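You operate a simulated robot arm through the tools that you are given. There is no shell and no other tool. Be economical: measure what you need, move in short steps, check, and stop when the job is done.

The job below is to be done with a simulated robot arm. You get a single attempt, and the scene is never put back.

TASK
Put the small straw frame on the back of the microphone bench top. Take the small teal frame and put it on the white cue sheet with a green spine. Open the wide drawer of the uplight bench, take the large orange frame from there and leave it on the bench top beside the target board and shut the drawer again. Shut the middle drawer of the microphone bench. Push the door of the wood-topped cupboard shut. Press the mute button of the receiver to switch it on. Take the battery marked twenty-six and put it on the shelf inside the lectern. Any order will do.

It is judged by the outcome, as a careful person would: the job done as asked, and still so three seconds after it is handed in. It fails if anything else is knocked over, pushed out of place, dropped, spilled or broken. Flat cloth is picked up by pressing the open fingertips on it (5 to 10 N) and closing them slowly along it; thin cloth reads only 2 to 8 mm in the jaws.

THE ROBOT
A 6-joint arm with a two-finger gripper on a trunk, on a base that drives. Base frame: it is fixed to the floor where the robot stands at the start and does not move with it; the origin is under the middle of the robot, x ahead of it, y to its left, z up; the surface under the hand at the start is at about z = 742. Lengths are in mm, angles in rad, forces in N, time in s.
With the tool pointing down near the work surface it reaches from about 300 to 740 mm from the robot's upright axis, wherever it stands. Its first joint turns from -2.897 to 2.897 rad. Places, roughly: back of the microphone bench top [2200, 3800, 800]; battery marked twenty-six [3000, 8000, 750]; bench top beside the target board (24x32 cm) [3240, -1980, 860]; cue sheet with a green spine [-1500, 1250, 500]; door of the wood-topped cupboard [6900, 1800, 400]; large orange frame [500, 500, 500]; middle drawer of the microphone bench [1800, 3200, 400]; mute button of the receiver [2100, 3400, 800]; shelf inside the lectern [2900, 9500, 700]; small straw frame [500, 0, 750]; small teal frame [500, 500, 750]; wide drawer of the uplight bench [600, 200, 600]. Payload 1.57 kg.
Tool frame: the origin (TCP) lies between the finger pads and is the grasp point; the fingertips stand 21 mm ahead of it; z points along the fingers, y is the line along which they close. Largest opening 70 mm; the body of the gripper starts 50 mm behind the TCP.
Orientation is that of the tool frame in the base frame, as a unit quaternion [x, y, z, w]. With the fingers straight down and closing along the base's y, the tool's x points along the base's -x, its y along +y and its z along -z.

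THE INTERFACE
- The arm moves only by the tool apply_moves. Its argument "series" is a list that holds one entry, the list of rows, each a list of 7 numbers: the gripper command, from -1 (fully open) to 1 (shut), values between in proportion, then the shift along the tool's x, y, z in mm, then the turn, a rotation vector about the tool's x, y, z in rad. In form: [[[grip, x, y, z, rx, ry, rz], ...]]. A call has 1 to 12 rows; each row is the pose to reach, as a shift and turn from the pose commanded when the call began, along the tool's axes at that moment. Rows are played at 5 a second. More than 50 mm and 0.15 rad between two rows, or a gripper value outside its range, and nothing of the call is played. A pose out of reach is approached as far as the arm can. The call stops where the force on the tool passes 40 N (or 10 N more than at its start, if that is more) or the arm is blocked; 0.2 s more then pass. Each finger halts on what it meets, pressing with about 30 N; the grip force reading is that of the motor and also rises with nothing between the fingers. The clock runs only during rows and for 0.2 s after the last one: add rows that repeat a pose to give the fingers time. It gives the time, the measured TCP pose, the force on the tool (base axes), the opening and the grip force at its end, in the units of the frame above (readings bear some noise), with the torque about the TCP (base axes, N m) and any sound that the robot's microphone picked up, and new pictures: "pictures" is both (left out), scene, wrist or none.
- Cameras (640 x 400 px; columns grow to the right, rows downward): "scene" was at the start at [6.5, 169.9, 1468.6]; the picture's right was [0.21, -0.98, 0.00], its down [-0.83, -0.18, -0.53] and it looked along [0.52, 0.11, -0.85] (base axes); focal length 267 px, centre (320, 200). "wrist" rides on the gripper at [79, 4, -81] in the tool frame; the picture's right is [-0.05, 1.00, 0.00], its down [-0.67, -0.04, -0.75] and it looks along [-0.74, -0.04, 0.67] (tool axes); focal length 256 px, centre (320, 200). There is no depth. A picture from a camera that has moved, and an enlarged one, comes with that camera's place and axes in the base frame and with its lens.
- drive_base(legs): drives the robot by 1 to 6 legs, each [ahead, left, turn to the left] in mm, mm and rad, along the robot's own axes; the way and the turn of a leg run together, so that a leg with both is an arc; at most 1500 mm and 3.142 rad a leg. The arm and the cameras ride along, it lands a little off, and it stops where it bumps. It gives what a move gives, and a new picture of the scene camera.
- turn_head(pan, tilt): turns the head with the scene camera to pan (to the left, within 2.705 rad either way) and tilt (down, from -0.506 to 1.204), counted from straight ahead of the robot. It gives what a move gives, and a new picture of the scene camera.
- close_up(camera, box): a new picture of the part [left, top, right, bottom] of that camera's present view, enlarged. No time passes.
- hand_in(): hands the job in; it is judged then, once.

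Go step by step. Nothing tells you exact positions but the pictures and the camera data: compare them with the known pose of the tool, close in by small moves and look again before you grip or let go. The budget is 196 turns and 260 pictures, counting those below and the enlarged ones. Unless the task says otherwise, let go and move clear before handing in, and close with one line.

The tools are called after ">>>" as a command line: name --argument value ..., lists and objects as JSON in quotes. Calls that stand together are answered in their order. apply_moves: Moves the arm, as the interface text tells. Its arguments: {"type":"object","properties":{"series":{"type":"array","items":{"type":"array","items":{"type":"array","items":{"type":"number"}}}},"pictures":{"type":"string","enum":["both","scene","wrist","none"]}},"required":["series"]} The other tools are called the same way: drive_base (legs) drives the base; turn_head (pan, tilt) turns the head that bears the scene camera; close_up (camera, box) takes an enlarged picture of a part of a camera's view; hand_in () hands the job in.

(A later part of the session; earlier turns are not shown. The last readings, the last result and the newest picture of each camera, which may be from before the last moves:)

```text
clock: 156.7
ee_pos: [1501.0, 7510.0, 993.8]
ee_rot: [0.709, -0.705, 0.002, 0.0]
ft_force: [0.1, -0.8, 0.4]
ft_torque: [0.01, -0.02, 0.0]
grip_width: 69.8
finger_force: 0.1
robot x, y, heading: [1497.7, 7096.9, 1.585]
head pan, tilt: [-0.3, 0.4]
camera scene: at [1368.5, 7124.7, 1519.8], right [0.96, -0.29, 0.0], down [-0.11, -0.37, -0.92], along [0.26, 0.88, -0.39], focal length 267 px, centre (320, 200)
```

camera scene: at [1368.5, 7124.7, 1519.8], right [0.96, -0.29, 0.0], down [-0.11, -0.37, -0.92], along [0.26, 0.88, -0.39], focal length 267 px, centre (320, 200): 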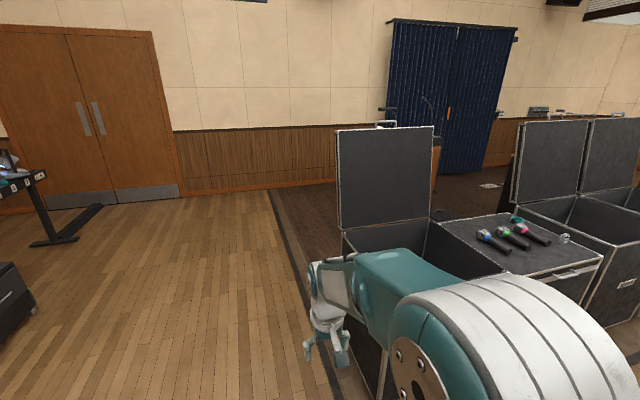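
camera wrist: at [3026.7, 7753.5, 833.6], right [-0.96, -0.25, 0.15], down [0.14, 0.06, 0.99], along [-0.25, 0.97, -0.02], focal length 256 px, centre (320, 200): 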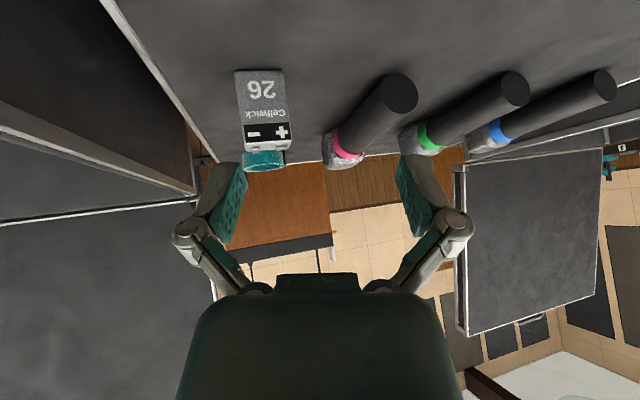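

>>> drive_base --legs '[[1400, 180, 0], [1250, 0, 0]]'

>>> turn_head --pan -1.57 --tilt 0.45

```text
clock: 169.8
ee_pos: [1326.0, 10196.9, 992.8]
ee_rot: [-0.706, 0.708, -0.002, -0.001]
ft_force: [-0.2, 0.3, 0.0]
ft_torque: [-0.01, -0.06, 0.0]
grip_width: 69.9
finger_force: 0.0
robot x, y, heading: [1323.0, 9779.3, 1.569]
head pan, tilt: [-0.3, 0.4]
camera scene: at [1190.5, 9810.9, 1519.9], right [0.96, -0.29, 0.0], down [-0.11, -0.37, -0.92], along [0.27, 0.88, -0.39], focal length 267 px, centre (320, 200)
```

scene: 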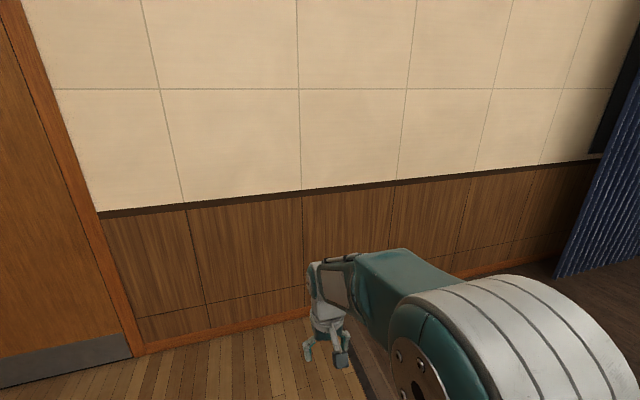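

```text
clock: 171.2
ee_pos: [1325.6, 10195.8, 993.5]
ee_rot: [-0.707, 0.708, -0.001, 0.0]
ft_force: [0.2, 0.1, -0.4]
ft_torque: [0.02, 0.01, 0.02]
grip_width: 70.1
finger_force: 0.1
robot x, y, heading: [1322.4, 9782.4, 1.57]
head pan, tilt: [-1.571, 0.45]
camera scene: at [1255.3, 9722.6, 1515.3], right [0.0, -1.0, 0.0], down [-0.43, 0.0, -0.9], along [0.9, 0.0, -0.43], focal length 267 px, centre (320, 200)
```

scene: 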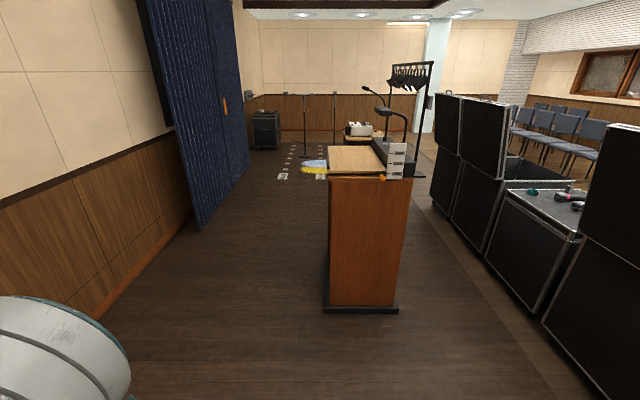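

The lectern stands at about x 2640–3150, y 9190–9650, open toward the wall side. I drive round behind it and face it.

>>> drive_base --legs '[[620, 0, 0], [0, 0, -1.571], [1500, 0, 0], [60, 0, 0], [0, 0, -1.571]]'

>>> turn_head --pan 0.15 --tilt 0.6

```text
clock: 190.2
ee_pos: [2947.1, 10031.5, 993.3]
ee_rot: [0.693, 0.721, 0.0, -0.002]
ft_force: [-0.7, -0.3, 0.2]
ft_torque: [-0.03, -0.03, 0.02]
grip_width: 69.8
finger_force: 0.0
robot x, y, heading: [2933.6, 10446.9, -1.524]
head pan, tilt: [-1.571, 0.45]
camera scene: at [2993.5, 10506.6, 1515.3], right [-0.04, 1.0, 0.0], down [0.43, 0.02, -0.9], along [-0.9, -0.04, -0.43], focal length 267 px, centre (320, 200)
```

scene: 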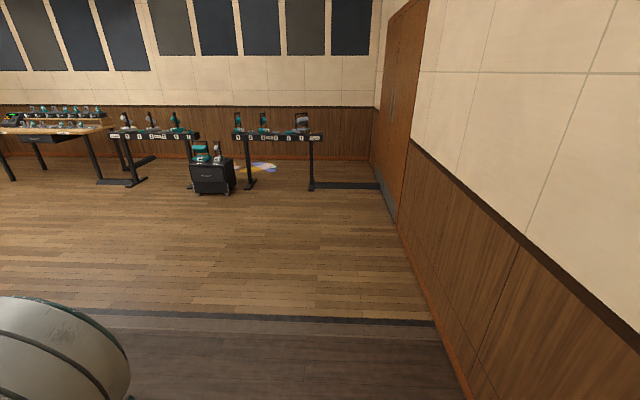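

```text
clock: 191.9
ee_pos: [2948.1, 10032.1, 991.8]
ee_rot: [0.693, 0.721, 0.0, -0.002]
ft_force: [-0.7, -0.1, -0.9]
ft_torque: [0.02, 0.04, -0.01]
grip_width: 70.1
finger_force: 0.2
robot x, y, heading: [2935.7, 10442.5, -1.528]
head pan, tilt: [0.15, 0.6]
camera scene: at [3102.4, 10423.9, 1501.6], right [-0.98, -0.19, 0.0], down [-0.11, 0.56, -0.82], along [0.16, -0.81, -0.57], focal length 267 px, centre (320, 200)
```

scene: 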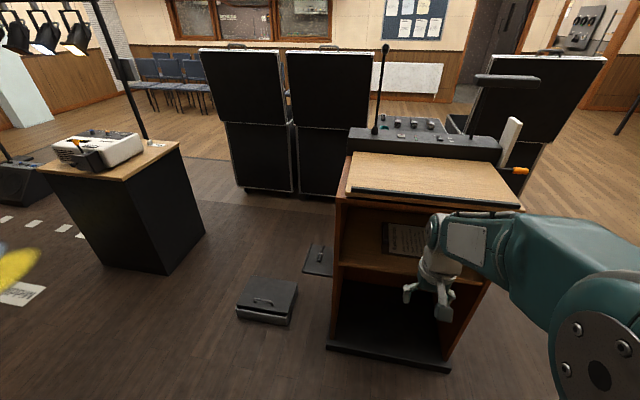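

The lectern is open on this side, shelf at about z 690, underside of the top about z 970. I test how much tilt the arm allows at longer reach in the free space here.

>>> apply_moves --series '[[[-1, -26, 0, 20, 0, -0.05, 0], [-1, -52, 0, 45, 0, -0.1, 0], [-1, -78, 0, 70, 0, -0.2, 0], [-1, -104, 0, 95, 0, -0.3, 0], [-1, -130, 0, 120, 0, -0.4, 0], [-1, -157, 0, 145, 0, -0.5, 0], [-1, -184, 0, 170, 0, -0.6, 0], [-1, -210, 0, 195, 0, -0.7, 0], [-1, -225, 0, 220, 0, -0.75, 0], [-1, -240, 0, 235, 0, -0.8, 0]]]' --pictures "both"

```text
clock: 194.2
ee_pos: [2956.6, 9792.9, 756.3]
ee_rot: [0.638, 0.664, -0.27, 0.28]
ft_force: [-0.9, 0.5, -1.0]
ft_torque: [-0.01, 0.0, -0.01]
grip_width: 69.8
finger_force: 0.0
robot x, y, heading: [2933.7, 10443.9, -1.528]
head pan, tilt: [0.15, 0.6]
camera scene: at [3102.4, 10422.9, 1501.6], right [-0.98, -0.19, 0.0], down [-0.11, 0.56, -0.82], along [0.16, -0.81, -0.57], focal length 267 px, centre (320, 200)
camera wrist: at [2955.2, 9908.2, 756.1], right [1.0, 0.0, 0.04], down [-0.04, 0.07, 1.0], along [0.0, -1.0, 0.07], focal length 256 px, centre (320, 200)
```

scene: 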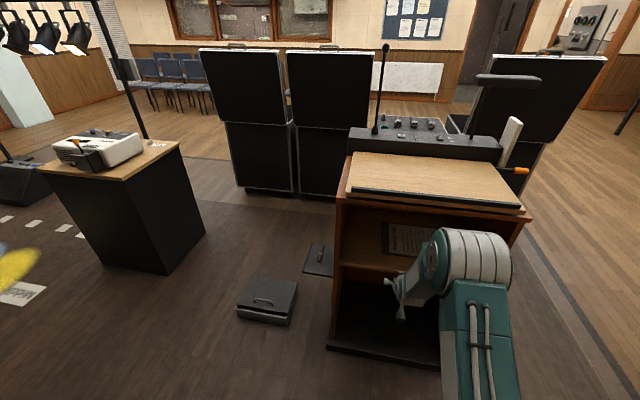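
wrist: 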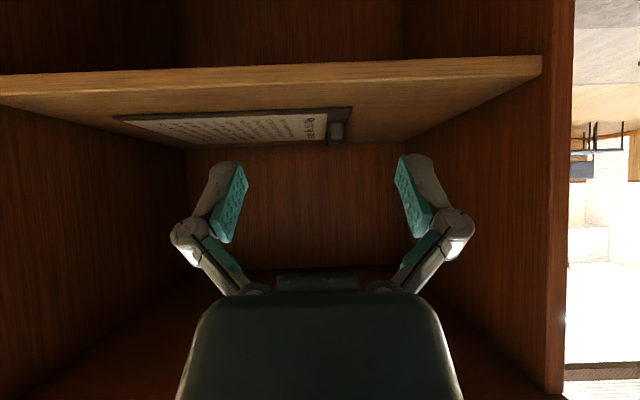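

The full 45° tilt works at 650 mm reach, and there's free shelf to the right of the clipboard. I retract and drive back for the battery.

>>> apply_moves --series '[[[-1, 0, 0, -42, 0, 0.1, 0], [-1, 0, 0, -84, 0, 0.2, 0], [-1, 0, 0, -126, 0, 0.3, 0], [-1, 0, 0, -168, 0, 0.4, 0], [-1, 0, 0, -210, 0, 0.5, 0], [-1, 0, 0, -252, 0, 0.6, 0], [-1, -1, 0, -294, 0, 0.7, 0], [-1, -1, 0, -336, 0, 0.8, 0]]]' --pictures "none"

>>> drive_base --legs '[[0, 0, 1.528], [-900, 0, 0], [-880, 0, 0], [0, -1200, 0], [0, -1200, 0], [0, -1000, 0]]'

>>> drive_base --legs '[[0, 0, 1.571]]'

```text
clock: 195.9
ee_pos: [2947.5, 10032.0, 990.2]
ee_rot: [0.693, 0.721, 0.001, -0.002]
ft_force: [-0.3, 0.7, 0.1]
ft_torque: [0.02, 0.01, -0.02]
grip_width: 70.1
finger_force: 0.1
robot x, y, heading: [2933.0, 10447.6, -1.528]
head pan, tilt: [0.15, 0.6]
```

```text
clock: 224.8
ee_pos: [1615.0, 7054.5, 991.6]
ee_rot: [-0.012, 1.0, -0.001, -0.001]
ft_force: [0.1, -0.8, 0.0]
ft_torque: [-0.01, 0.02, -0.02]
grip_width: 70.2
finger_force: 0.0
robot x, y, heading: [1203.2, 7043.8, 0.03]
head pan, tilt: [0.15, 0.6]
camera scene: at [1221.9, 7217.1, 1501.4], right [0.18, -0.98, 0.0], down [-0.56, -0.1, -0.82], along [0.81, 0.15, -0.57], focal length 267 px, centre (320, 200)
```

scene: 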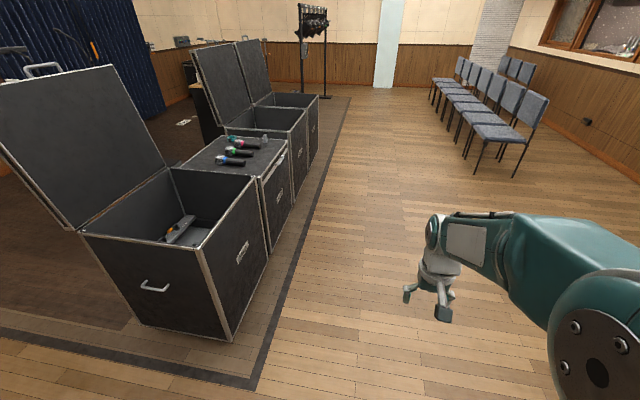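

```text
clock: 229.0
ee_pos: [1198.4, 7461.3, 991.1]
ee_rot: [0.713, -0.701, -0.001, 0.0]
ft_force: [0.1, -0.1, -0.9]
ft_torque: [0.02, 0.02, 0.01]
grip_width: 70.2
finger_force: 0.0
robot x, y, heading: [1199.1, 7046.3, 1.597]
head pan, tilt: [0.15, 0.6]
camera scene: at [1029.5, 7071.8, 1501.6], right [0.99, 0.17, 0.0], down [0.1, -0.56, -0.82], along [-0.14, 0.81, -0.57], focal length 267 px, centre (320, 200)
```

scene: 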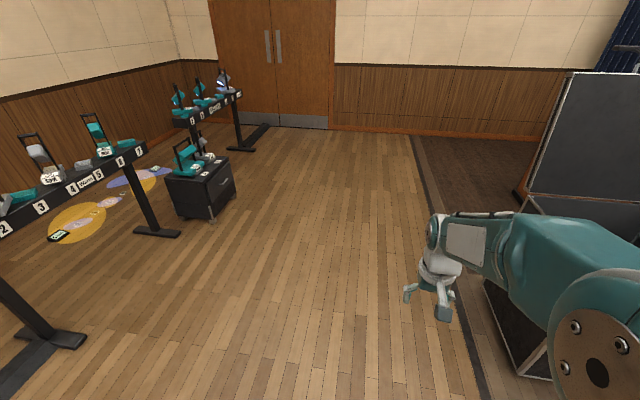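

>>> drive_base --legs '[[0, 0, -0.026], [60, -900, 0], [60, -890, 0]]'

>>> turn_head --pan 0.0 --tilt 0.9

```text
clock: 238.3
ee_pos: [2980.7, 7595.8, 991.0]
ee_rot: [0.709, -0.705, 0.001, 0.0]
ft_force: [0.0, 0.3, 0.3]
ft_torque: [0.01, -0.08, 0.01]
grip_width: 70.0
finger_force: 0.1
robot x, y, heading: [2977.7, 7179.7, 1.58]
head pan, tilt: [0.15, 0.6]
camera scene: at [2805.7, 7207.8, 1501.4], right [0.99, 0.16, 0.0], down [0.09, -0.56, -0.82], along [-0.13, 0.81, -0.57], focal length 267 px, centre (320, 200)
```

scene: 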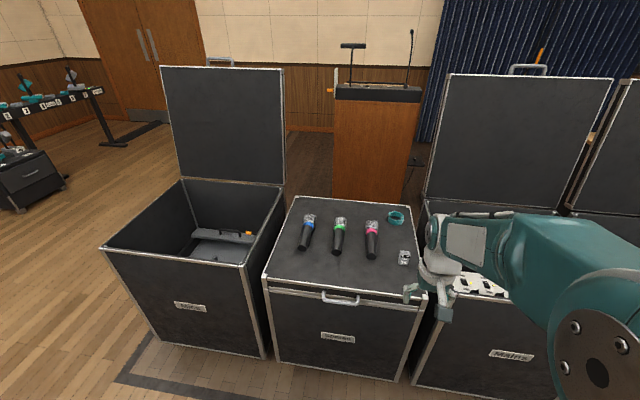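

```text
clock: 239.1
ee_pos: [2981.0, 7594.6, 990.0]
ee_rot: [0.709, -0.705, 0.001, -0.001]
ft_force: [0.1, -0.7, 1.1]
ft_torque: [0.03, -0.03, -0.01]
grip_width: 70.1
finger_force: 0.0
robot x, y, heading: [2976.0, 7180.3, 1.579]
head pan, tilt: [0.0, 0.901]
camera scene: at [2820.8, 7196.1, 1476.9], right [1.0, 0.01, 0.0], down [0.01, -0.78, -0.62], along [0.0, 0.62, -0.78], focal length 267 px, centre (320, 200)
```

scene: 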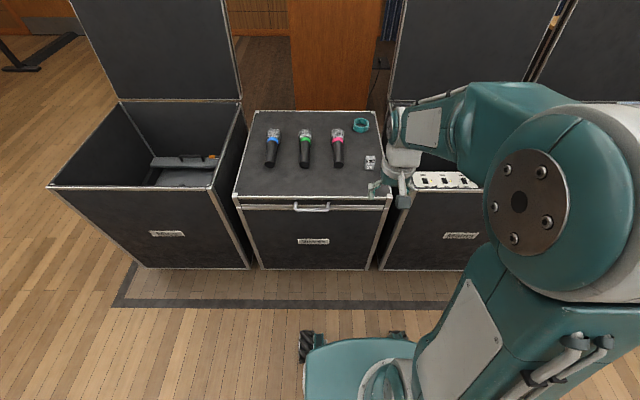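

>>> drive_base --legs '[[115, -33, 0]]'

>>> apply_moves --series '[[[-1, -23, 0, 10, 0, -0.1, 0], [-1, -46, 0, 25, 0, -0.2, 0], [-1, -69, 0, 42, 0, -0.3, 0], [-1, -92, 0, 60, 0, -0.4, 0], [-1, -115, 0, 80, 0, -0.5, 0], [-1, -138, 0, 100, 0, -0.6, 0], [-1, -160, 0, 120, 0, -0.7, 0], [-1, -175, 0, 140, 0, -0.8, 0]]]' --pictures "both"

```text
clock: 240.4
ee_pos: [3010.3, 7709.5, 991.5]
ee_rot: [0.708, -0.706, 0.001, 0.0]
ft_force: [-0.5, 0.3, -0.6]
ft_torque: [0.0, -0.01, 0.0]
grip_width: 70.1
finger_force: 0.0
robot x, y, heading: [3008.2, 7294.4, 1.577]
head pan, tilt: [0.0, 0.901]
camera scene: at [2848.2, 7309.6, 1476.4], right [1.0, 0.01, 0.0], down [0.01, -0.78, -0.62], along [0.0, 0.62, -0.78], focal length 267 px, centre (320, 200)
```

scene: 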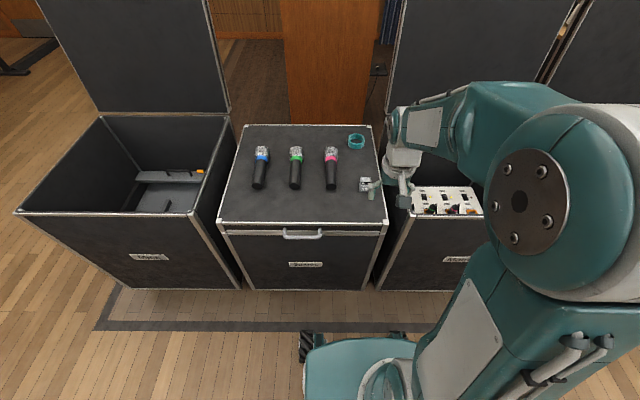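

```text
clock: 242.2
ee_pos: [3012.0, 7885.0, 853.8]
ee_rot: [0.653, -0.65, -0.276, -0.274]
ft_force: [0.8, -0.4, 0.6]
ft_torque: [-0.04, -0.03, 0.01]
grip_width: 69.6
finger_force: 0.0
robot x, y, heading: [3007.8, 7291.5, 1.583]
head pan, tilt: [0.0, 0.901]
camera scene: at [2852.1, 7310.3, 1476.8], right [1.0, 0.01, 0.0], down [0.01, -0.78, -0.62], along [0.0, 0.62, -0.78], focal length 267 px, centre (320, 200)
camera wrist: at [3007.5, 7773.0, 852.1], right [-1.0, 0.03, 0.04], down [0.04, -0.07, 1.0], along [0.04, 1.0, 0.07], focal length 256 px, centre (320, 200)
```

scene: 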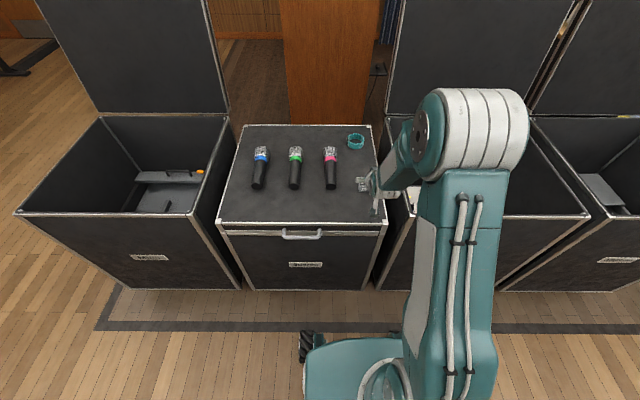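
wrist: 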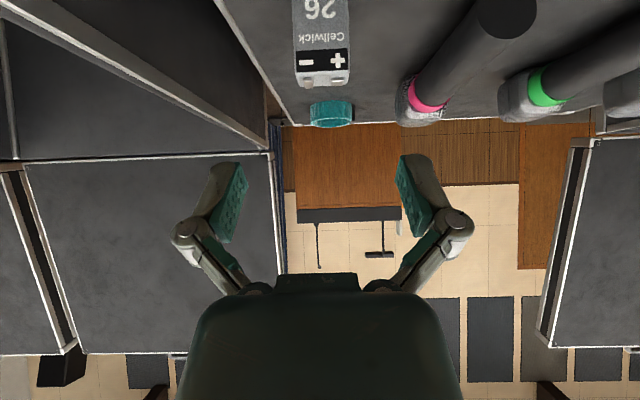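

>>> apply_moves --series '[[[-1, 22, 0, 25, 0, 0, 0], [-1, 22, 0, 60, 0, 0, 0], [-1, 22, 0, 90, 0, 0, 0], [-1, 22, 0, 110, 0, 0, 0], [-1, 22, 0, 110, 0, 0, 0]]]' --pictures "both"

```text
clock: 243.4
ee_pos: [3013.6, 7947.3, 759.5]
ee_rot: [0.653, -0.65, -0.275, -0.274]
ft_force: [-0.3, -0.3, -0.3]
ft_torque: [-0.01, 0.0, 0.01]
grip_width: 70.1
finger_force: 0.0
robot x, y, heading: [3008.2, 7293.3, 1.582]
head pan, tilt: [0.0, 0.901]
camera scene: at [2852.1, 7310.7, 1476.8], right [1.0, 0.01, 0.0], down [0.01, -0.78, -0.62], along [0.0, 0.62, -0.78], focal length 267 px, centre (320, 200)
camera wrist: at [3008.4, 7833.7, 759.6], right [-1.0, 0.03, 0.04], down [0.04, -0.07, 1.0], along [0.04, 1.0, 0.07], focal length 256 px, centre (320, 200)
```

scene: 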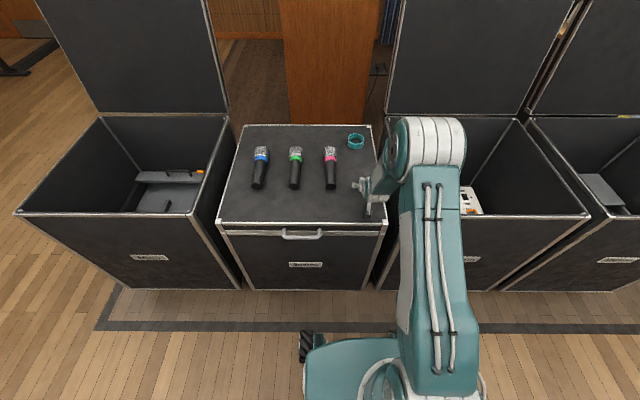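
wrist: 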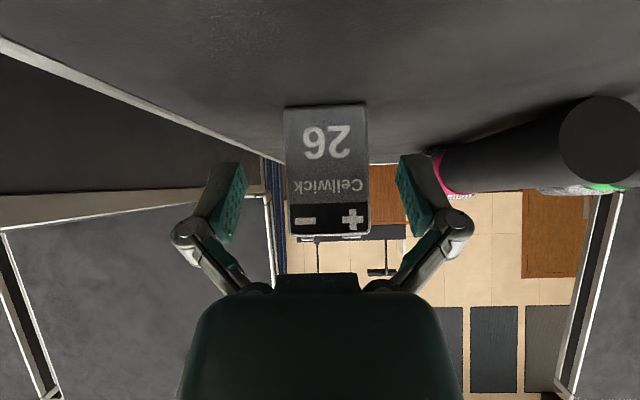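

The battery is between the fingers; I go 9 mm further in and close.

>>> apply_moves --series '[[[-1, -6, 3, 6.5, 0, 0, 0], [-1, -6, 3, 6.5, 0, 0, 0], [0, -6, 3, 6.5, 0, 0, 0], [1, -6, 3, 6.5, 0, 0, 0], [1, -6, 3, 6.5, 0, 0, 0], [1, -6, 3, 6.5, 0, 0, 0]]]' --pictures "wrist"

```text
clock: 244.8
ee_pos: [3009.6, 7956.3, 760.0]
ee_rot: [0.653, -0.65, -0.276, -0.275]
ft_force: [-0.6, -1.0, 6.7]
ft_torque: [0.0, 0.02, 0.0]
grip_width: 35.1
finger_force: 29.9
robot x, y, heading: [3007.9, 7292.9, 1.576]
head pan, tilt: [0.0, 0.901]
camera wrist: at [3005.3, 7842.5, 759.6], right [-1.0, 0.03, 0.04], down [0.04, -0.07, 1.0], along [0.04, 1.0, 0.07], focal length 256 px, centre (320, 200)
```

wrist: 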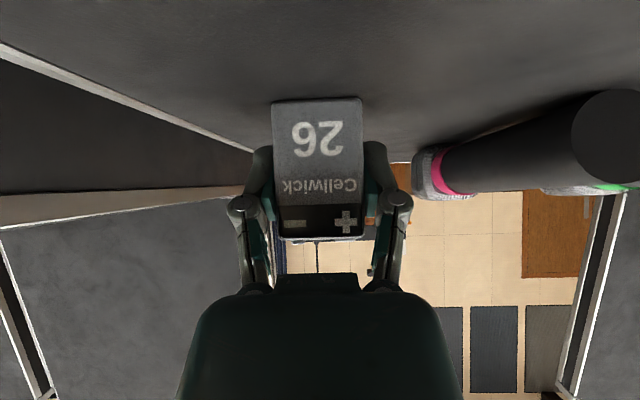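

Gripped at 35 mm. I lift straight up, then retract while straightening the hand.

>>> apply_moves --series '[[[1, -4, 0, -4, 0, 0, 0], [1, -15, 0, -15, 0, 0, 0], [1, -36, 0, -36, 0, 0, 0], [1, -60, 0, -64, 0, 0.05, 0], [1, -55, 0, -100, 0, 0.15, 0], [1, -50, 0, -136, 0, 0.25, 0], [1, -44, 0, -172, 0, 0.35, 0], [1, -38, 0, -208, 0, 0.45, 0], [1, -32, 0, -244, 0, 0.55, 0], [1, -26, 0, -270, 0, 0.65, 0], [1, -20, 0, -295, 0, 0.75, 0], [1, -20, 0, -310, 0, 0.8, 0]]]' --pictures "both"

```text
clock: 247.4
ee_pos: [3010.4, 7748.1, 987.5]
ee_rot: [0.709, -0.705, 0.002, 0.002]
ft_force: [0.4, -0.5, -0.8]
ft_torque: [-0.03, 0.01, -0.02]
grip_width: 35.4
finger_force: 29.8
out of reach, approached as far as the arm can: row 5
robot x, y, heading: [3009.7, 7294.4, 1.578]
head pan, tilt: [0.0, 0.901]
camera scene: at [2852.0, 7309.9, 1476.9], right [1.0, 0.01, 0.0], down [0.01, -0.78, -0.62], along [0.0, 0.62, -0.78], focal length 267 px, centre (320, 200)
camera wrist: at [3005.2, 7670.0, 1070.1], right [-1.0, 0.05, 0.0], down [0.03, 0.67, 0.74], along [0.04, 0.74, -0.67], focal length 256 px, centre (320, 200)
```

scene: 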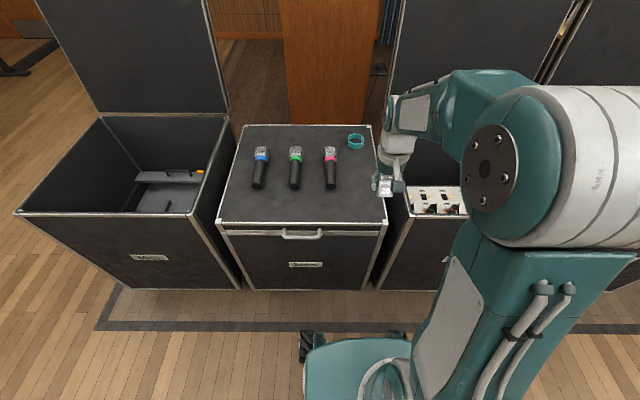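
wrist: 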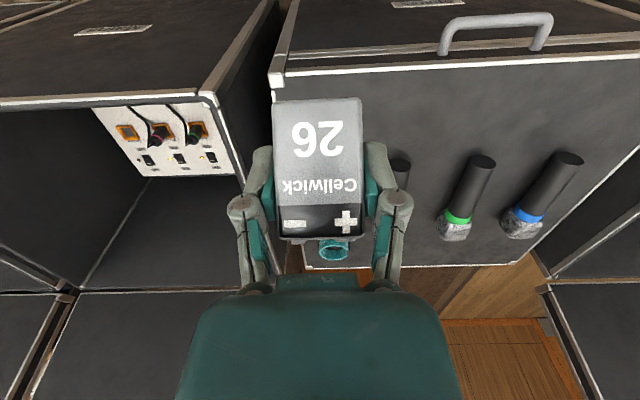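

>>> drive_base --legs '[[-200, 0, 0], [0, 880, 0], [0, 860, 0], [1450, 0, 0], [1450, 0, 0], [430, 0, 0]]'

>>> drive_base --legs '[[0, 0, -1.571], [1500, 0, 0], [200, 0, 0], [0, 0, -1.571]]'

>>> turn_head --pan 0.15 --tilt 0.6

```text
clock: 272.9
ee_pos: [1234.6, 10782.2, 989.0]
ee_rot: [0.712, -0.703, 0.001, 0.0]
ft_force: [0.9, 0.0, -1.2]
ft_torque: [0.02, -0.02, -0.01]
grip_width: 35.2
finger_force: 30.0
robot x, y, heading: [1239.4, 10326.9, 1.591]
head pan, tilt: [0.0, 0.901]
camera scene: at [1080.2, 10341.8, 1476.9], right [1.0, 0.02, 0.0], down [0.01, -0.78, -0.62], along [-0.01, 0.62, -0.78], focal length 267 px, centre (320, 200)
```

scene: 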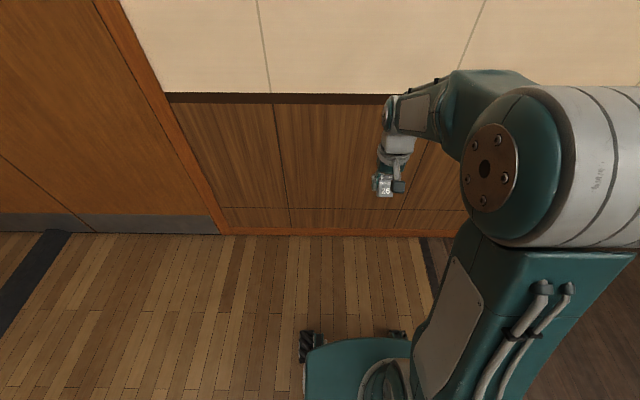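

```text
clock: 289.2
ee_pos: [2934.0, 9860.7, 989.0]
ee_rot: [0.707, 0.708, 0.001, -0.001]
ft_force: [0.3, -0.5, -0.1]
ft_torque: [0.01, 0.02, -0.03]
grip_width: 35.1
finger_force: 30.5
robot x, y, heading: [2936.1, 10313.8, -1.571]
head pan, tilt: [0.0, 0.901]
camera scene: at [3088.6, 10298.8, 1476.9], right [-1.0, 0.0, 0.0], down [0.0, 0.78, -0.62], along [0.0, -0.62, -0.78], focal length 267 px, centre (320, 200)
```

scene: 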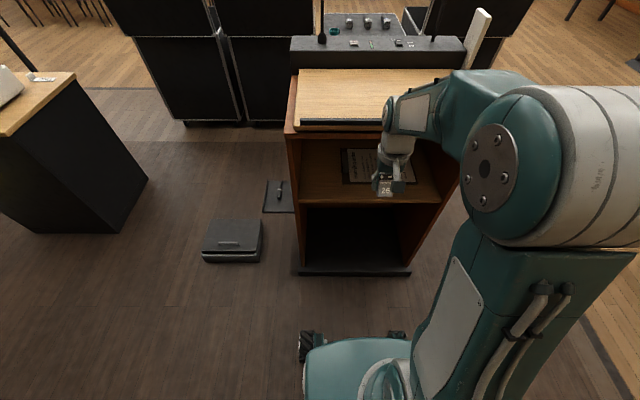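

```text
clock: 290.0
ee_pos: [2934.2, 9861.5, 988.8]
ee_rot: [0.707, 0.707, 0.001, 0.0]
ft_force: [0.3, -0.5, -0.8]
ft_torque: [-0.02, -0.01, -0.01]
grip_width: 35.4
finger_force: 30.2
robot x, y, heading: [2938.5, 10313.6, -1.567]
head pan, tilt: [0.15, 0.6]
camera scene: at [3101.9, 10287.0, 1501.5], right [-0.99, -0.15, 0.0], down [-0.09, 0.56, -0.82], along [0.13, -0.81, -0.57], focal length 267 px, centre (320, 200)
```

scene: 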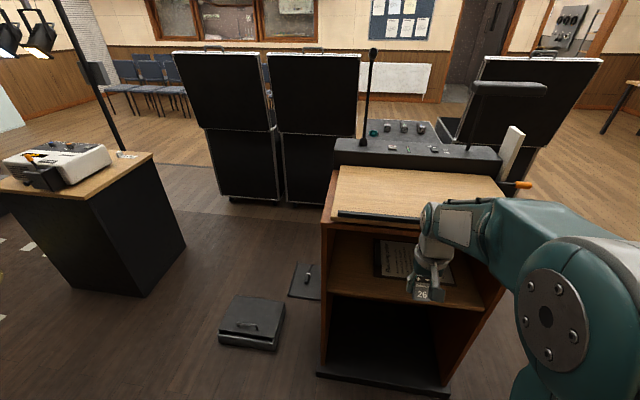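

I'm behind the lectern; shelf front at about y 9660, z 660, clipboard ending near x 3000. I shift so the free left part (x≈3080) is straight ahead and take the tilted pose outside the opening.

>>> drive_base --legs '[[-15, 140, 0]]'

>>> apply_moves --series '[[[1, -19, 0, 20, 0, -0.1, 0], [1, -38, 0, 45, 0, -0.2, 0], [1, -57, 0, 70, 0, -0.3, 0], [1, -76, 0, 95, 0, -0.4, 0], [1, -95, 0, 120, 0, -0.5, 0], [1, -114, 0, 145, 0, -0.6, 0], [1, -133, 0, 165, 0, -0.7, 0], [1, -150, 0, 190, 0, -0.8, 0]]]' --pictures "both"

```text
clock: 291.3
ee_pos: [3070.9, 9876.2, 988.6]
ee_rot: [0.706, 0.708, 0.001, 0.0]
ft_force: [-0.3, 0.5, -0.6]
ft_torque: [-0.02, 0.01, 0.0]
grip_width: 35.3
finger_force: 30.0
robot x, y, heading: [3074.5, 10333.0, -1.562]
head pan, tilt: [0.15, 0.6]
camera scene: at [3234.2, 10302.7, 1502.5], right [-0.99, -0.15, 0.0], down [-0.08, 0.56, -0.82], along [0.13, -0.81, -0.57], focal length 267 px, centre (320, 200)
```

scene: 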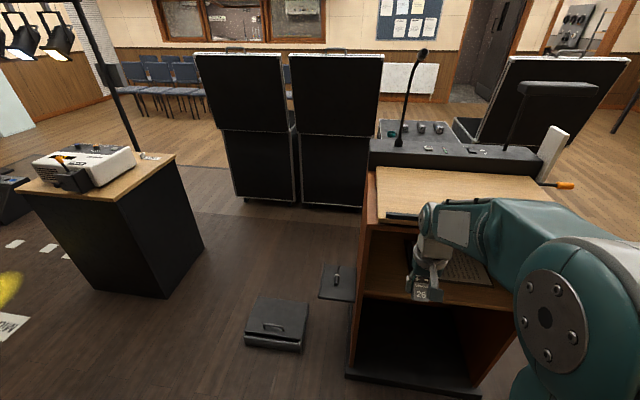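

```text
clock: 293.1
ee_pos: [3078.6, 9725.7, 797.1]
ee_rot: [0.65, 0.653, -0.276, 0.275]
ft_force: [0.0, -0.1, -1.0]
ft_torque: [0.05, 0.02, -0.01]
grip_width: 35.2
finger_force: 30.1
robot x, y, heading: [3078.7, 10330.5, -1.566]
head pan, tilt: [0.15, 0.6]
camera scene: at [3244.0, 10302.1, 1501.4], right [-0.99, -0.16, 0.0], down [-0.09, 0.56, -0.82], along [0.13, -0.81, -0.57], focal length 267 px, centre (320, 200)
camera wrist: at [3081.6, 9839.5, 797.5], right [1.0, -0.03, 0.03], down [-0.03, 0.07, 1.0], along [-0.04, -1.0, 0.07], focal length 256 px, centre (320, 200)
```

scene: 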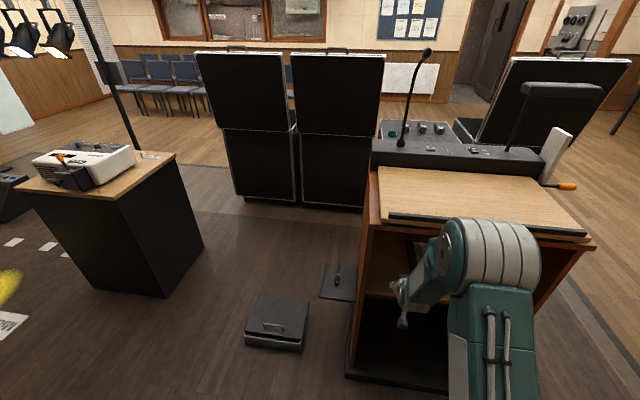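
wrist: 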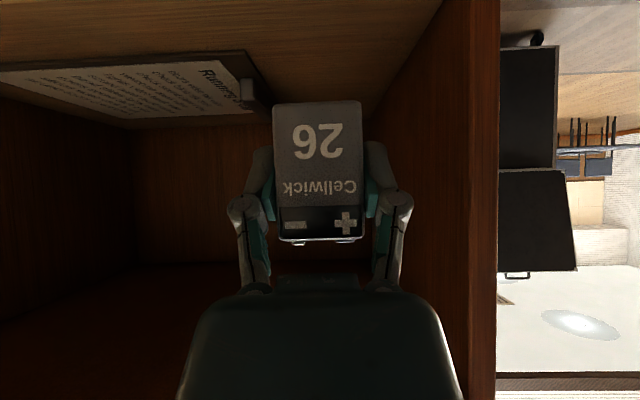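

>>> apply_moves --series '[[[1, -8, 0, 37, 0, 0, 0], [1, -16, 0, 74, 0, 0, 0], [1, -24, 0, 111, 0, 0, 0], [1, -32, 0, 148, 0, 0, 0]]]' --pictures "both"

```text
clock: 294.1
ee_pos: [3076.8, 9601.3, 717.1]
ee_rot: [0.651, 0.652, -0.275, 0.274]
ft_force: [-0.4, -0.3, -1.6]
ft_torque: [0.02, 0.03, 0.03]
grip_width: 34.8
finger_force: 29.8
robot x, y, heading: [3077.1, 10329.4, -1.568]
head pan, tilt: [0.15, 0.6]
camera scene: at [3241.8, 10301.5, 1501.6], right [-0.99, -0.16, 0.0], down [-0.09, 0.56, -0.82], along [0.13, -0.81, -0.57], focal length 267 px, centre (320, 200)
camera wrist: at [3079.8, 9714.9, 716.9], right [1.0, -0.04, 0.04], down [-0.03, 0.07, 1.0], along [-0.04, -1.0, 0.07], focal length 256 px, centre (320, 200)
```

scene: 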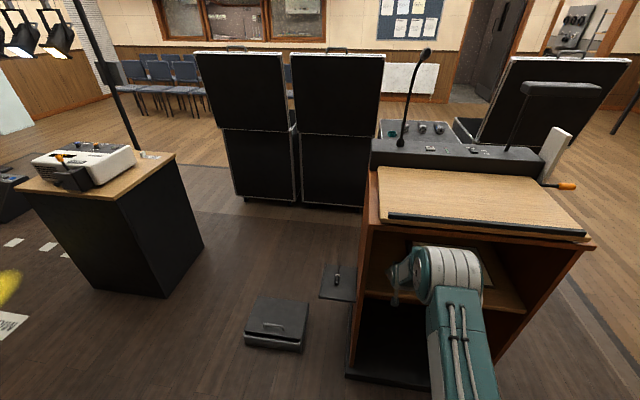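
wrist: 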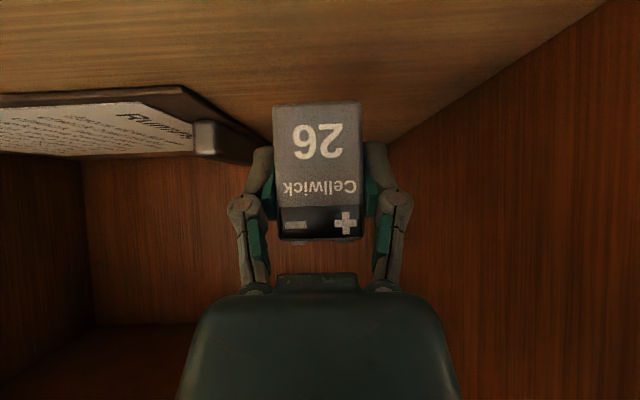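

The battery is over the free part of the shelf, about 60 mm inside. I lower straight down in small steps.

>>> apply_moves --series '[[[1, 3, 0, 3, 0, 0, 0], [1, 6, 0, 6, 0, 0, 0], [1, 9, 0, 9, 0, 0, 0], [1, 11, 0, 11, 0, 0, 0]]]' --pictures "none"

```text
clock: 295.1
ee_pos: [3076.6, 9598.3, 701.2]
ee_rot: [0.65, 0.653, -0.275, 0.274]
ft_force: [-0.3, 0.0, -0.5]
ft_torque: [0.01, -0.01, -0.02]
grip_width: 35.0
finger_force: 29.6
robot x, y, heading: [3074.6, 10328.0, -1.57]
head pan, tilt: [0.15, 0.6]
```

>>> apply_moves --series '[[[1, 1.5, 0, 1.5, 0, 0, 0], [1, 3, 0, 3, 0, 0, 0], [1, 4.5, 0, 4.5, 0, 0, 0], [1, 6, 0, 6, 0, 0, 0]]]' --pictures "wrist"

```text
clock: 296.1
ee_pos: [3077.7, 9598.2, 693.3]
ee_rot: [0.65, 0.653, -0.274, 0.274]
ft_force: [-0.5, -0.5, -1.4]
ft_torque: [-0.02, -0.04, 0.02]
grip_width: 35.2
finger_force: 30.0
robot x, y, heading: [3076.4, 10326.0, -1.568]
head pan, tilt: [0.15, 0.6]
camera wrist: at [3079.4, 9712.7, 693.2], right [1.0, -0.04, 0.04], down [-0.03, 0.07, 1.0], along [-0.04, -1.0, 0.07], focal length 256 px, centre (320, 200)
```

wrist: 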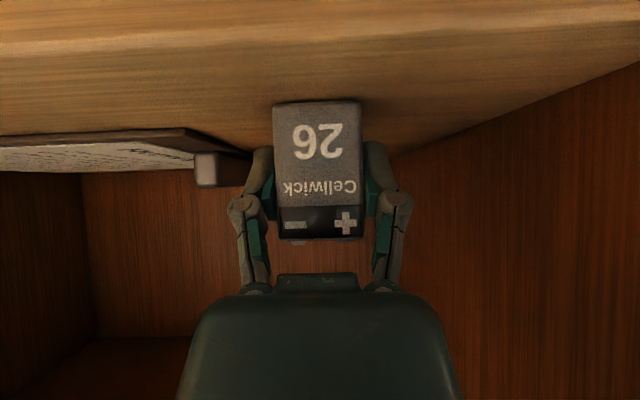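

>>> apply_moves --series '[[[1, 1.5, 0, 1.5, 0, 0, 0], [1, 3, 0, 3, 0, 0, 0], [1, 4.5, 0, 4.5, 0, 0, 0]]]' --pictures "wrist"

```text
clock: 296.9
ee_pos: [3076.1, 9597.7, 691.1]
ee_rot: [0.649, 0.652, -0.277, 0.277]
ft_force: [-0.8, 4.2, 25.9]
ft_torque: [-0.03, -0.01, 0.01]
grip_width: 35.2
finger_force: 30.0
robot x, y, heading: [3078.3, 10329.3, -1.568]
head pan, tilt: [0.15, 0.6]
camera wrist: at [3079.3, 9711.2, 690.4], right [1.0, -0.04, 0.04], down [-0.03, 0.08, 1.0], along [-0.04, -1.0, 0.08], focal length 256 px, centre (320, 200)
```

wrist: 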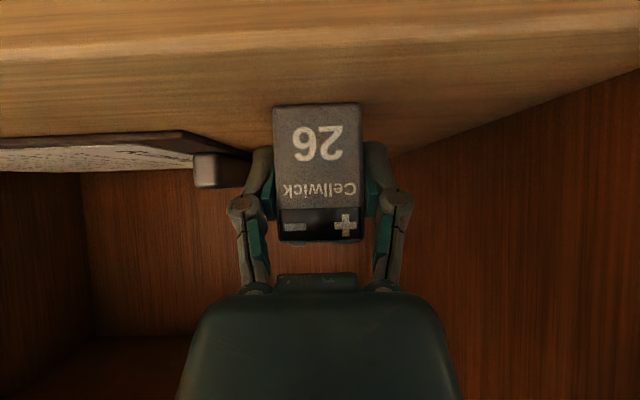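

Contact: the battery stands on the shelf. I relieve the pressure, open, and withdraw along the tool axis.

>>> apply_moves --series '[[[1, -2, 0, -2, 0, 0, 0], [0.5, -2, 0, -2, 0, 0, 0], [-1, -2, 0, -2, 0, 0, 0], [-1, -2, 0, -2, 0, 0, 0], [-1, -2, 0, -20, 0, 0, 0], [-1, -2, 0, -55, 0, 0, 0], [-1, -2, 0, -100, 0, 0, 0], [-1, -2, 0, -145, 0, 0, 0], [-1, -2, 0, -180, 0, 0, 0]]]' --pictures "both"

```text
clock: 298.9
ee_pos: [3077.2, 9726.9, 815.6]
ee_rot: [0.65, 0.653, -0.275, 0.275]
ft_force: [-0.2, 0.3, 0.4]
ft_torque: [0.02, -0.02, 0.03]
grip_width: 69.9
finger_force: 0.0
robot x, y, heading: [3076.5, 10331.7, -1.566]
head pan, tilt: [0.15, 0.6]
camera scene: at [3241.7, 10302.2, 1501.6], right [-0.99, -0.16, 0.0], down [-0.09, 0.56, -0.82], along [0.13, -0.81, -0.57], focal length 267 px, centre (320, 200)
camera wrist: at [3080.9, 9841.0, 815.0], right [1.0, -0.04, 0.04], down [-0.03, 0.07, 1.0], along [-0.04, -1.0, 0.07], focal length 256 px, centre (320, 200)
```

scene: 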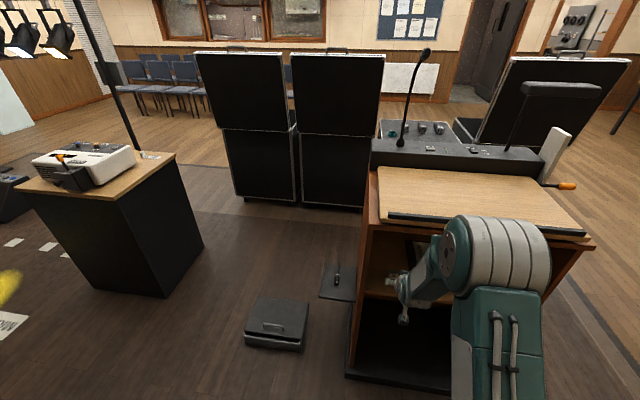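
wrist: 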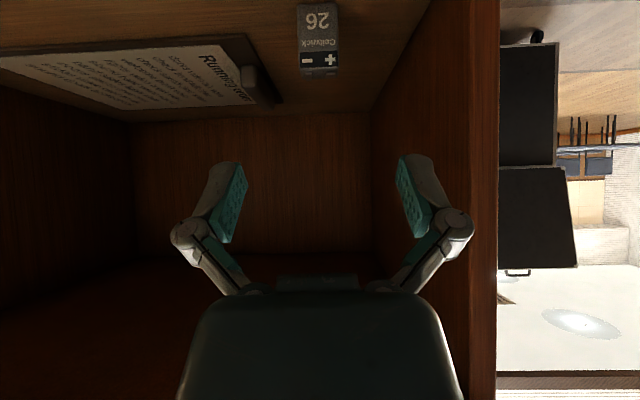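

The battery 26 stands on the lectern shelf. I retract and drive back toward the microphone room, facing that way.

>>> apply_moves --series '[[[-1, 0, 0, -27, 0, 0.1, 0], [-1, 0, 0, -54, 0, 0.2, 0], [-1, 0, 0, -81, 0, 0.3, 0], [-1, 0, 0, -108, 0, 0.4, 0], [-1, 0, 0, -135, 0, 0.5, 0], [-1, 0, 0, -162, 0, 0.6, 0], [-1, 0, 0, -189, 0, 0.7, 0], [-1, 0, 0, -215, 0, 0.8, 0]]]' --pictures "wrist"

>>> drive_base --legs '[[-60, -920, 0], [0, -900, 0], [1450, 0, 0], [1450, 0, 0], [1450, 0, 0]]'

>>> turn_head --pan 0.0 --tilt 0.5

```text
clock: 300.7
ee_pos: [3077.2, 9879.4, 963.8]
ee_rot: [0.706, 0.708, 0.0, -0.003]
ft_force: [0.7, -0.2, -0.4]
ft_torque: [-0.01, 0.0, -0.02]
grip_width: 70.1
finger_force: 0.0
robot x, y, heading: [3074.6, 10335.5, -1.563]
head pan, tilt: [0.15, 0.6]
camera wrist: at [3081.4, 9958.4, 1046.0], right [1.0, -0.05, 0.0], down [-0.03, -0.67, 0.74], along [-0.04, -0.74, -0.67], focal length 256 px, centre (320, 200)
```

wrist: 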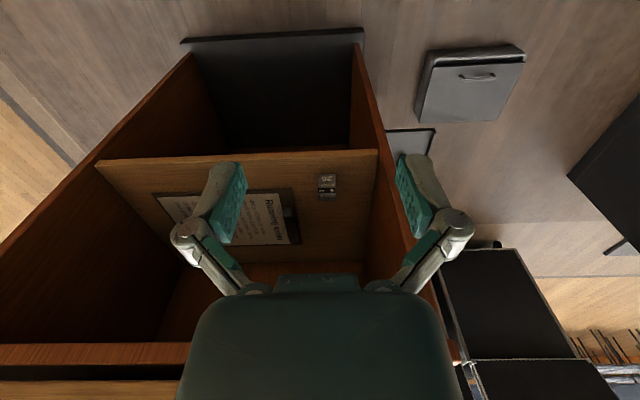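

```text
clock: 330.2
ee_pos: [1347.7, 5615.0, 964.7]
ee_rot: [0.697, 0.717, -0.001, -0.002]
ft_force: [0.2, -0.2, 0.5]
ft_torque: [-0.03, 0.0, 0.03]
grip_width: 69.9
finger_force: 0.1
robot x, y, heading: [1333.5, 6069.2, -1.539]
head pan, tilt: [0.15, 0.6]
camera scene: at [1500.5, 6045.1, 1501.6], right [-0.98, -0.18, 0.0], down [-0.1, 0.56, -0.82], along [0.15, -0.81, -0.57], focal length 267 px, centre (320, 200)
```

scene: 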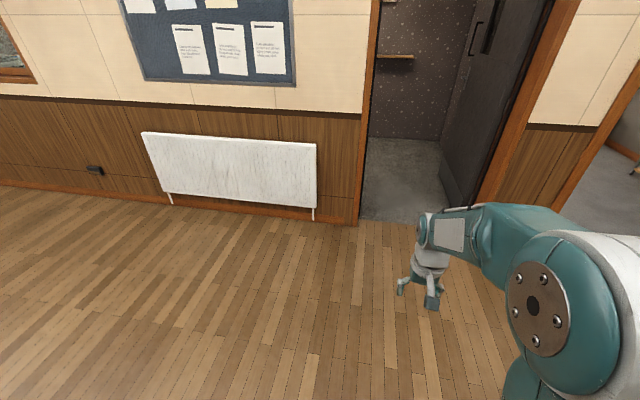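

```text
clock: 330.9
ee_pos: [1347.3, 5616.3, 963.2]
ee_rot: [0.697, 0.717, -0.001, -0.002]
ft_force: [-0.2, 0.0, 0.6]
ft_torque: [0.01, -0.01, -0.01]
grip_width: 70.0
finger_force: 0.1
robot x, y, heading: [1333.4, 6069.1, -1.538]
head pan, tilt: [0.0, 0.499]
camera scene: at [1487.4, 6041.1, 1510.7], right [-1.0, -0.03, 0.0], down [-0.02, 0.48, -0.88], along [0.03, -0.88, -0.48], focal length 267 px, centre (320, 200)
```

scene: 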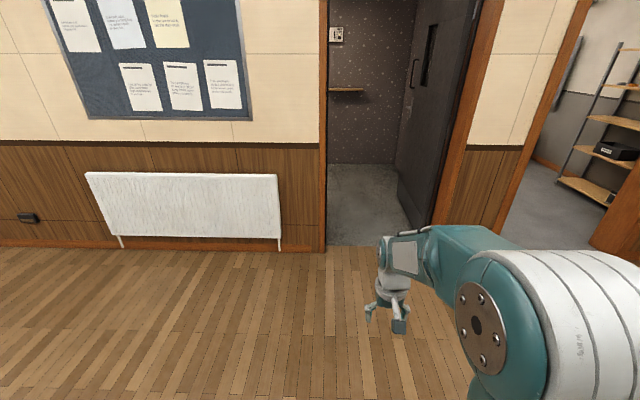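

There's a second doorway leading straight to the first room (x about −400). I'll use it: drive along the wall and face it.

>>> drive_base --legs '[[0, 0, -0.033], [1220, 0, 0], [0, -850, 0], [0, -850, 0]]'

>>> turn_head --pan 0.0 --tilt 0.5

```text
clock: 345.7
ee_pos: [-388.1, 4435.4, 964.5]
ee_rot: [0.716, 0.699, -0.001, -0.002]
ft_force: [0.2, 0.2, 0.2]
ft_torque: [-0.01, 0.01, 0.02]
grip_width: 70.1
finger_force: 0.1
robot x, y, heading: [-383.6, 4888.8, -1.587]
head pan, tilt: [0.0, 0.499]
camera scene: at [-226.0, 4852.4, 1510.5], right [-1.0, 0.02, 0.0], down [0.01, 0.48, -0.88], along [-0.02, -0.88, -0.48], focal length 267 px, centre (320, 200)
```

scene: 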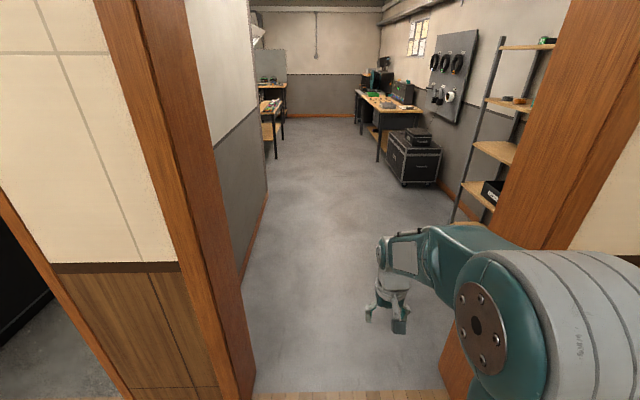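

```text
clock: 346.3
ee_pos: [-388.5, 4435.8, 963.7]
ee_rot: [0.715, 0.699, -0.001, -0.002]
ft_force: [0.5, -0.2, -0.8]
ft_torque: [-0.01, 0.0, 0.01]
grip_width: 69.7
finger_force: 0.1
robot x, y, heading: [-380.0, 4885.6, -1.588]
head pan, tilt: [0.0, 0.499]
camera scene: at [-227.4, 4852.4, 1510.7], right [-1.0, 0.02, 0.0], down [0.01, 0.48, -0.88], along [-0.02, -0.88, -0.48], focal length 267 px, centre (320, 200)
```

scene: 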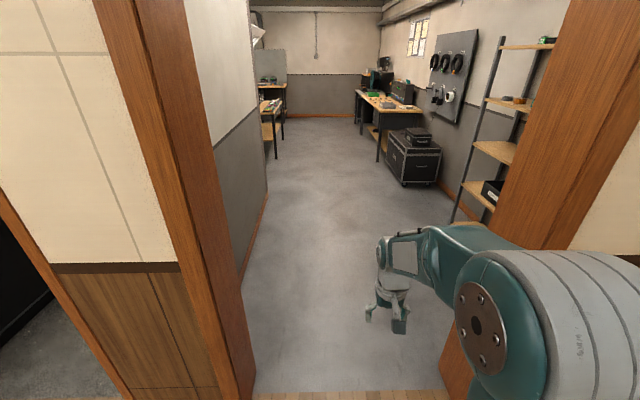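

The way is clear into the first room. I drive down, turn to face the uplight bench and stop before it.

>>> drive_base --legs '[[0, 0, 0.017], [1450, 0, 0], [1450, 0, 0], [650, 0, 0], [0, 0, 1.571], [0, -850, 0]]'

>>> turn_head --pan 0.0 --tilt 0.9

```text
clock: 371.9
ee_pos: [234.3, 525.9, 964.0]
ee_rot: [-0.034, 0.999, -0.001, -0.001]
ft_force: [-0.7, 0.2, -0.8]
ft_torque: [-0.03, -0.01, -0.01]
grip_width: 69.8
finger_force: 0.0
robot x, y, heading: [-221.7, 492.1, 0.068]
head pan, tilt: [0.0, 0.499]
camera scene: at [-198.6, 650.3, 1510.5], right [0.07, -1.0, 0.0], down [-0.48, -0.04, -0.88], along [0.88, 0.06, -0.48], focal length 267 px, centre (320, 200)
```

scene: 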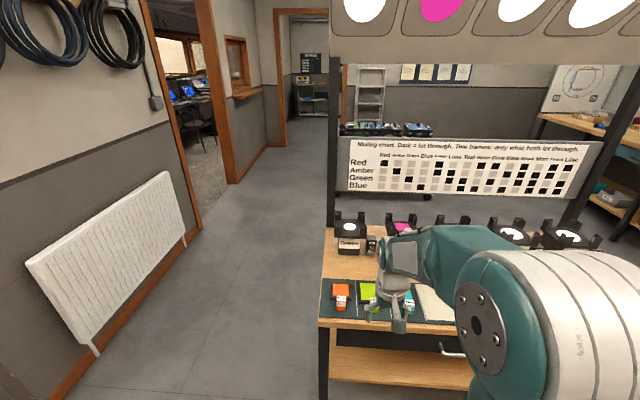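

```text
clock: 372.7
ee_pos: [234.8, 524.0, 964.3]
ee_rot: [-0.034, 0.999, -0.001, -0.001]
ft_force: [-0.4, -0.2, 0.2]
ft_torque: [0.0, 0.03, -0.03]
grip_width: 69.9
finger_force: 0.1
robot x, y, heading: [-218.5, 495.7, 0.074]
head pan, tilt: [0.0, 0.901]
camera scene: at [-213.8, 647.4, 1476.9], right [0.07, -1.0, 0.0], down [-0.78, -0.06, -0.62], along [0.62, 0.04, -0.78], focal length 267 px, centre (320, 200)
```

scene: 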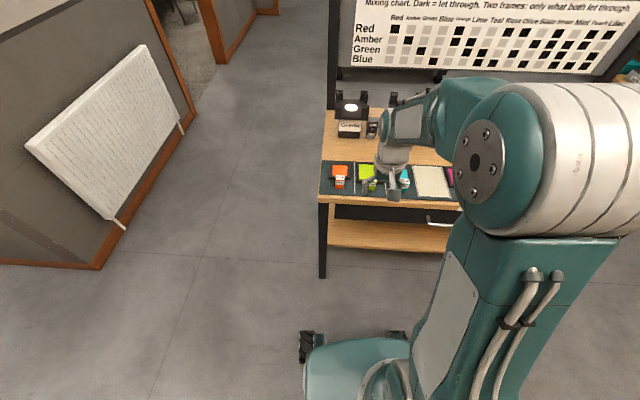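

>>> drive_base --legs '[[0, 0, -0.073], [196, -95, 0]]'

>>> close_up --camera "wrist" --box '[160, 0, 480, 200]'

```text
clock: 374.9
ee_pos: [430.2, 396.0, 963.6]
ee_rot: [0.006, 1.0, -0.002, -0.001]
ft_force: [-0.2, 0.4, 0.9]
ft_torque: [-0.03, 0.01, 0.03]
grip_width: 69.6
finger_force: 0.1
robot x, y, heading: [-22.3, 394.0, -0.005]
head pan, tilt: [0.0, 0.901]
camera scene: at [-6.8, 555.5, 1476.5], right [-0.01, -1.0, 0.0], down [-0.78, 0.0, -0.62], along [0.62, -0.01, -0.78], focal length 267 px, centre (320, 200)
```

scene: 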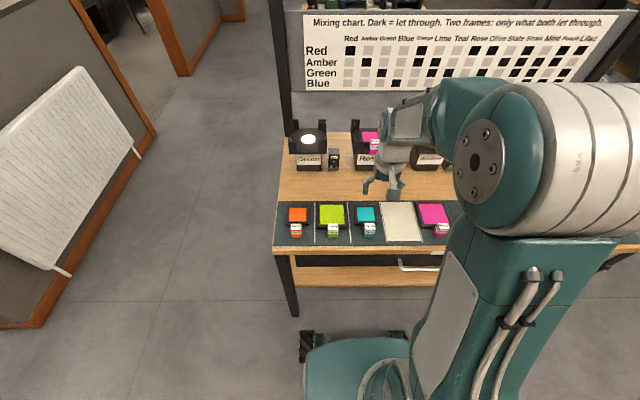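

```text
2.00 times, centred on (320, 100) of wrist
camera zoom: at [350.1, 402.2, 1045.7], right [0.06, 1.0, 0.0], down [0.67, -0.04, 0.74], along [0.74, -0.05, -0.67], focal length 512 px, centre (320, 400)
```

zoom: 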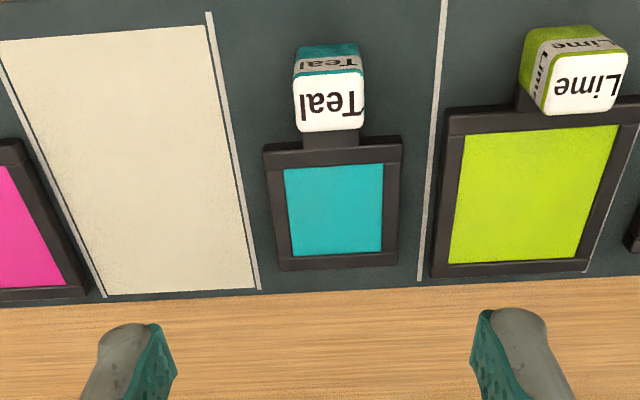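

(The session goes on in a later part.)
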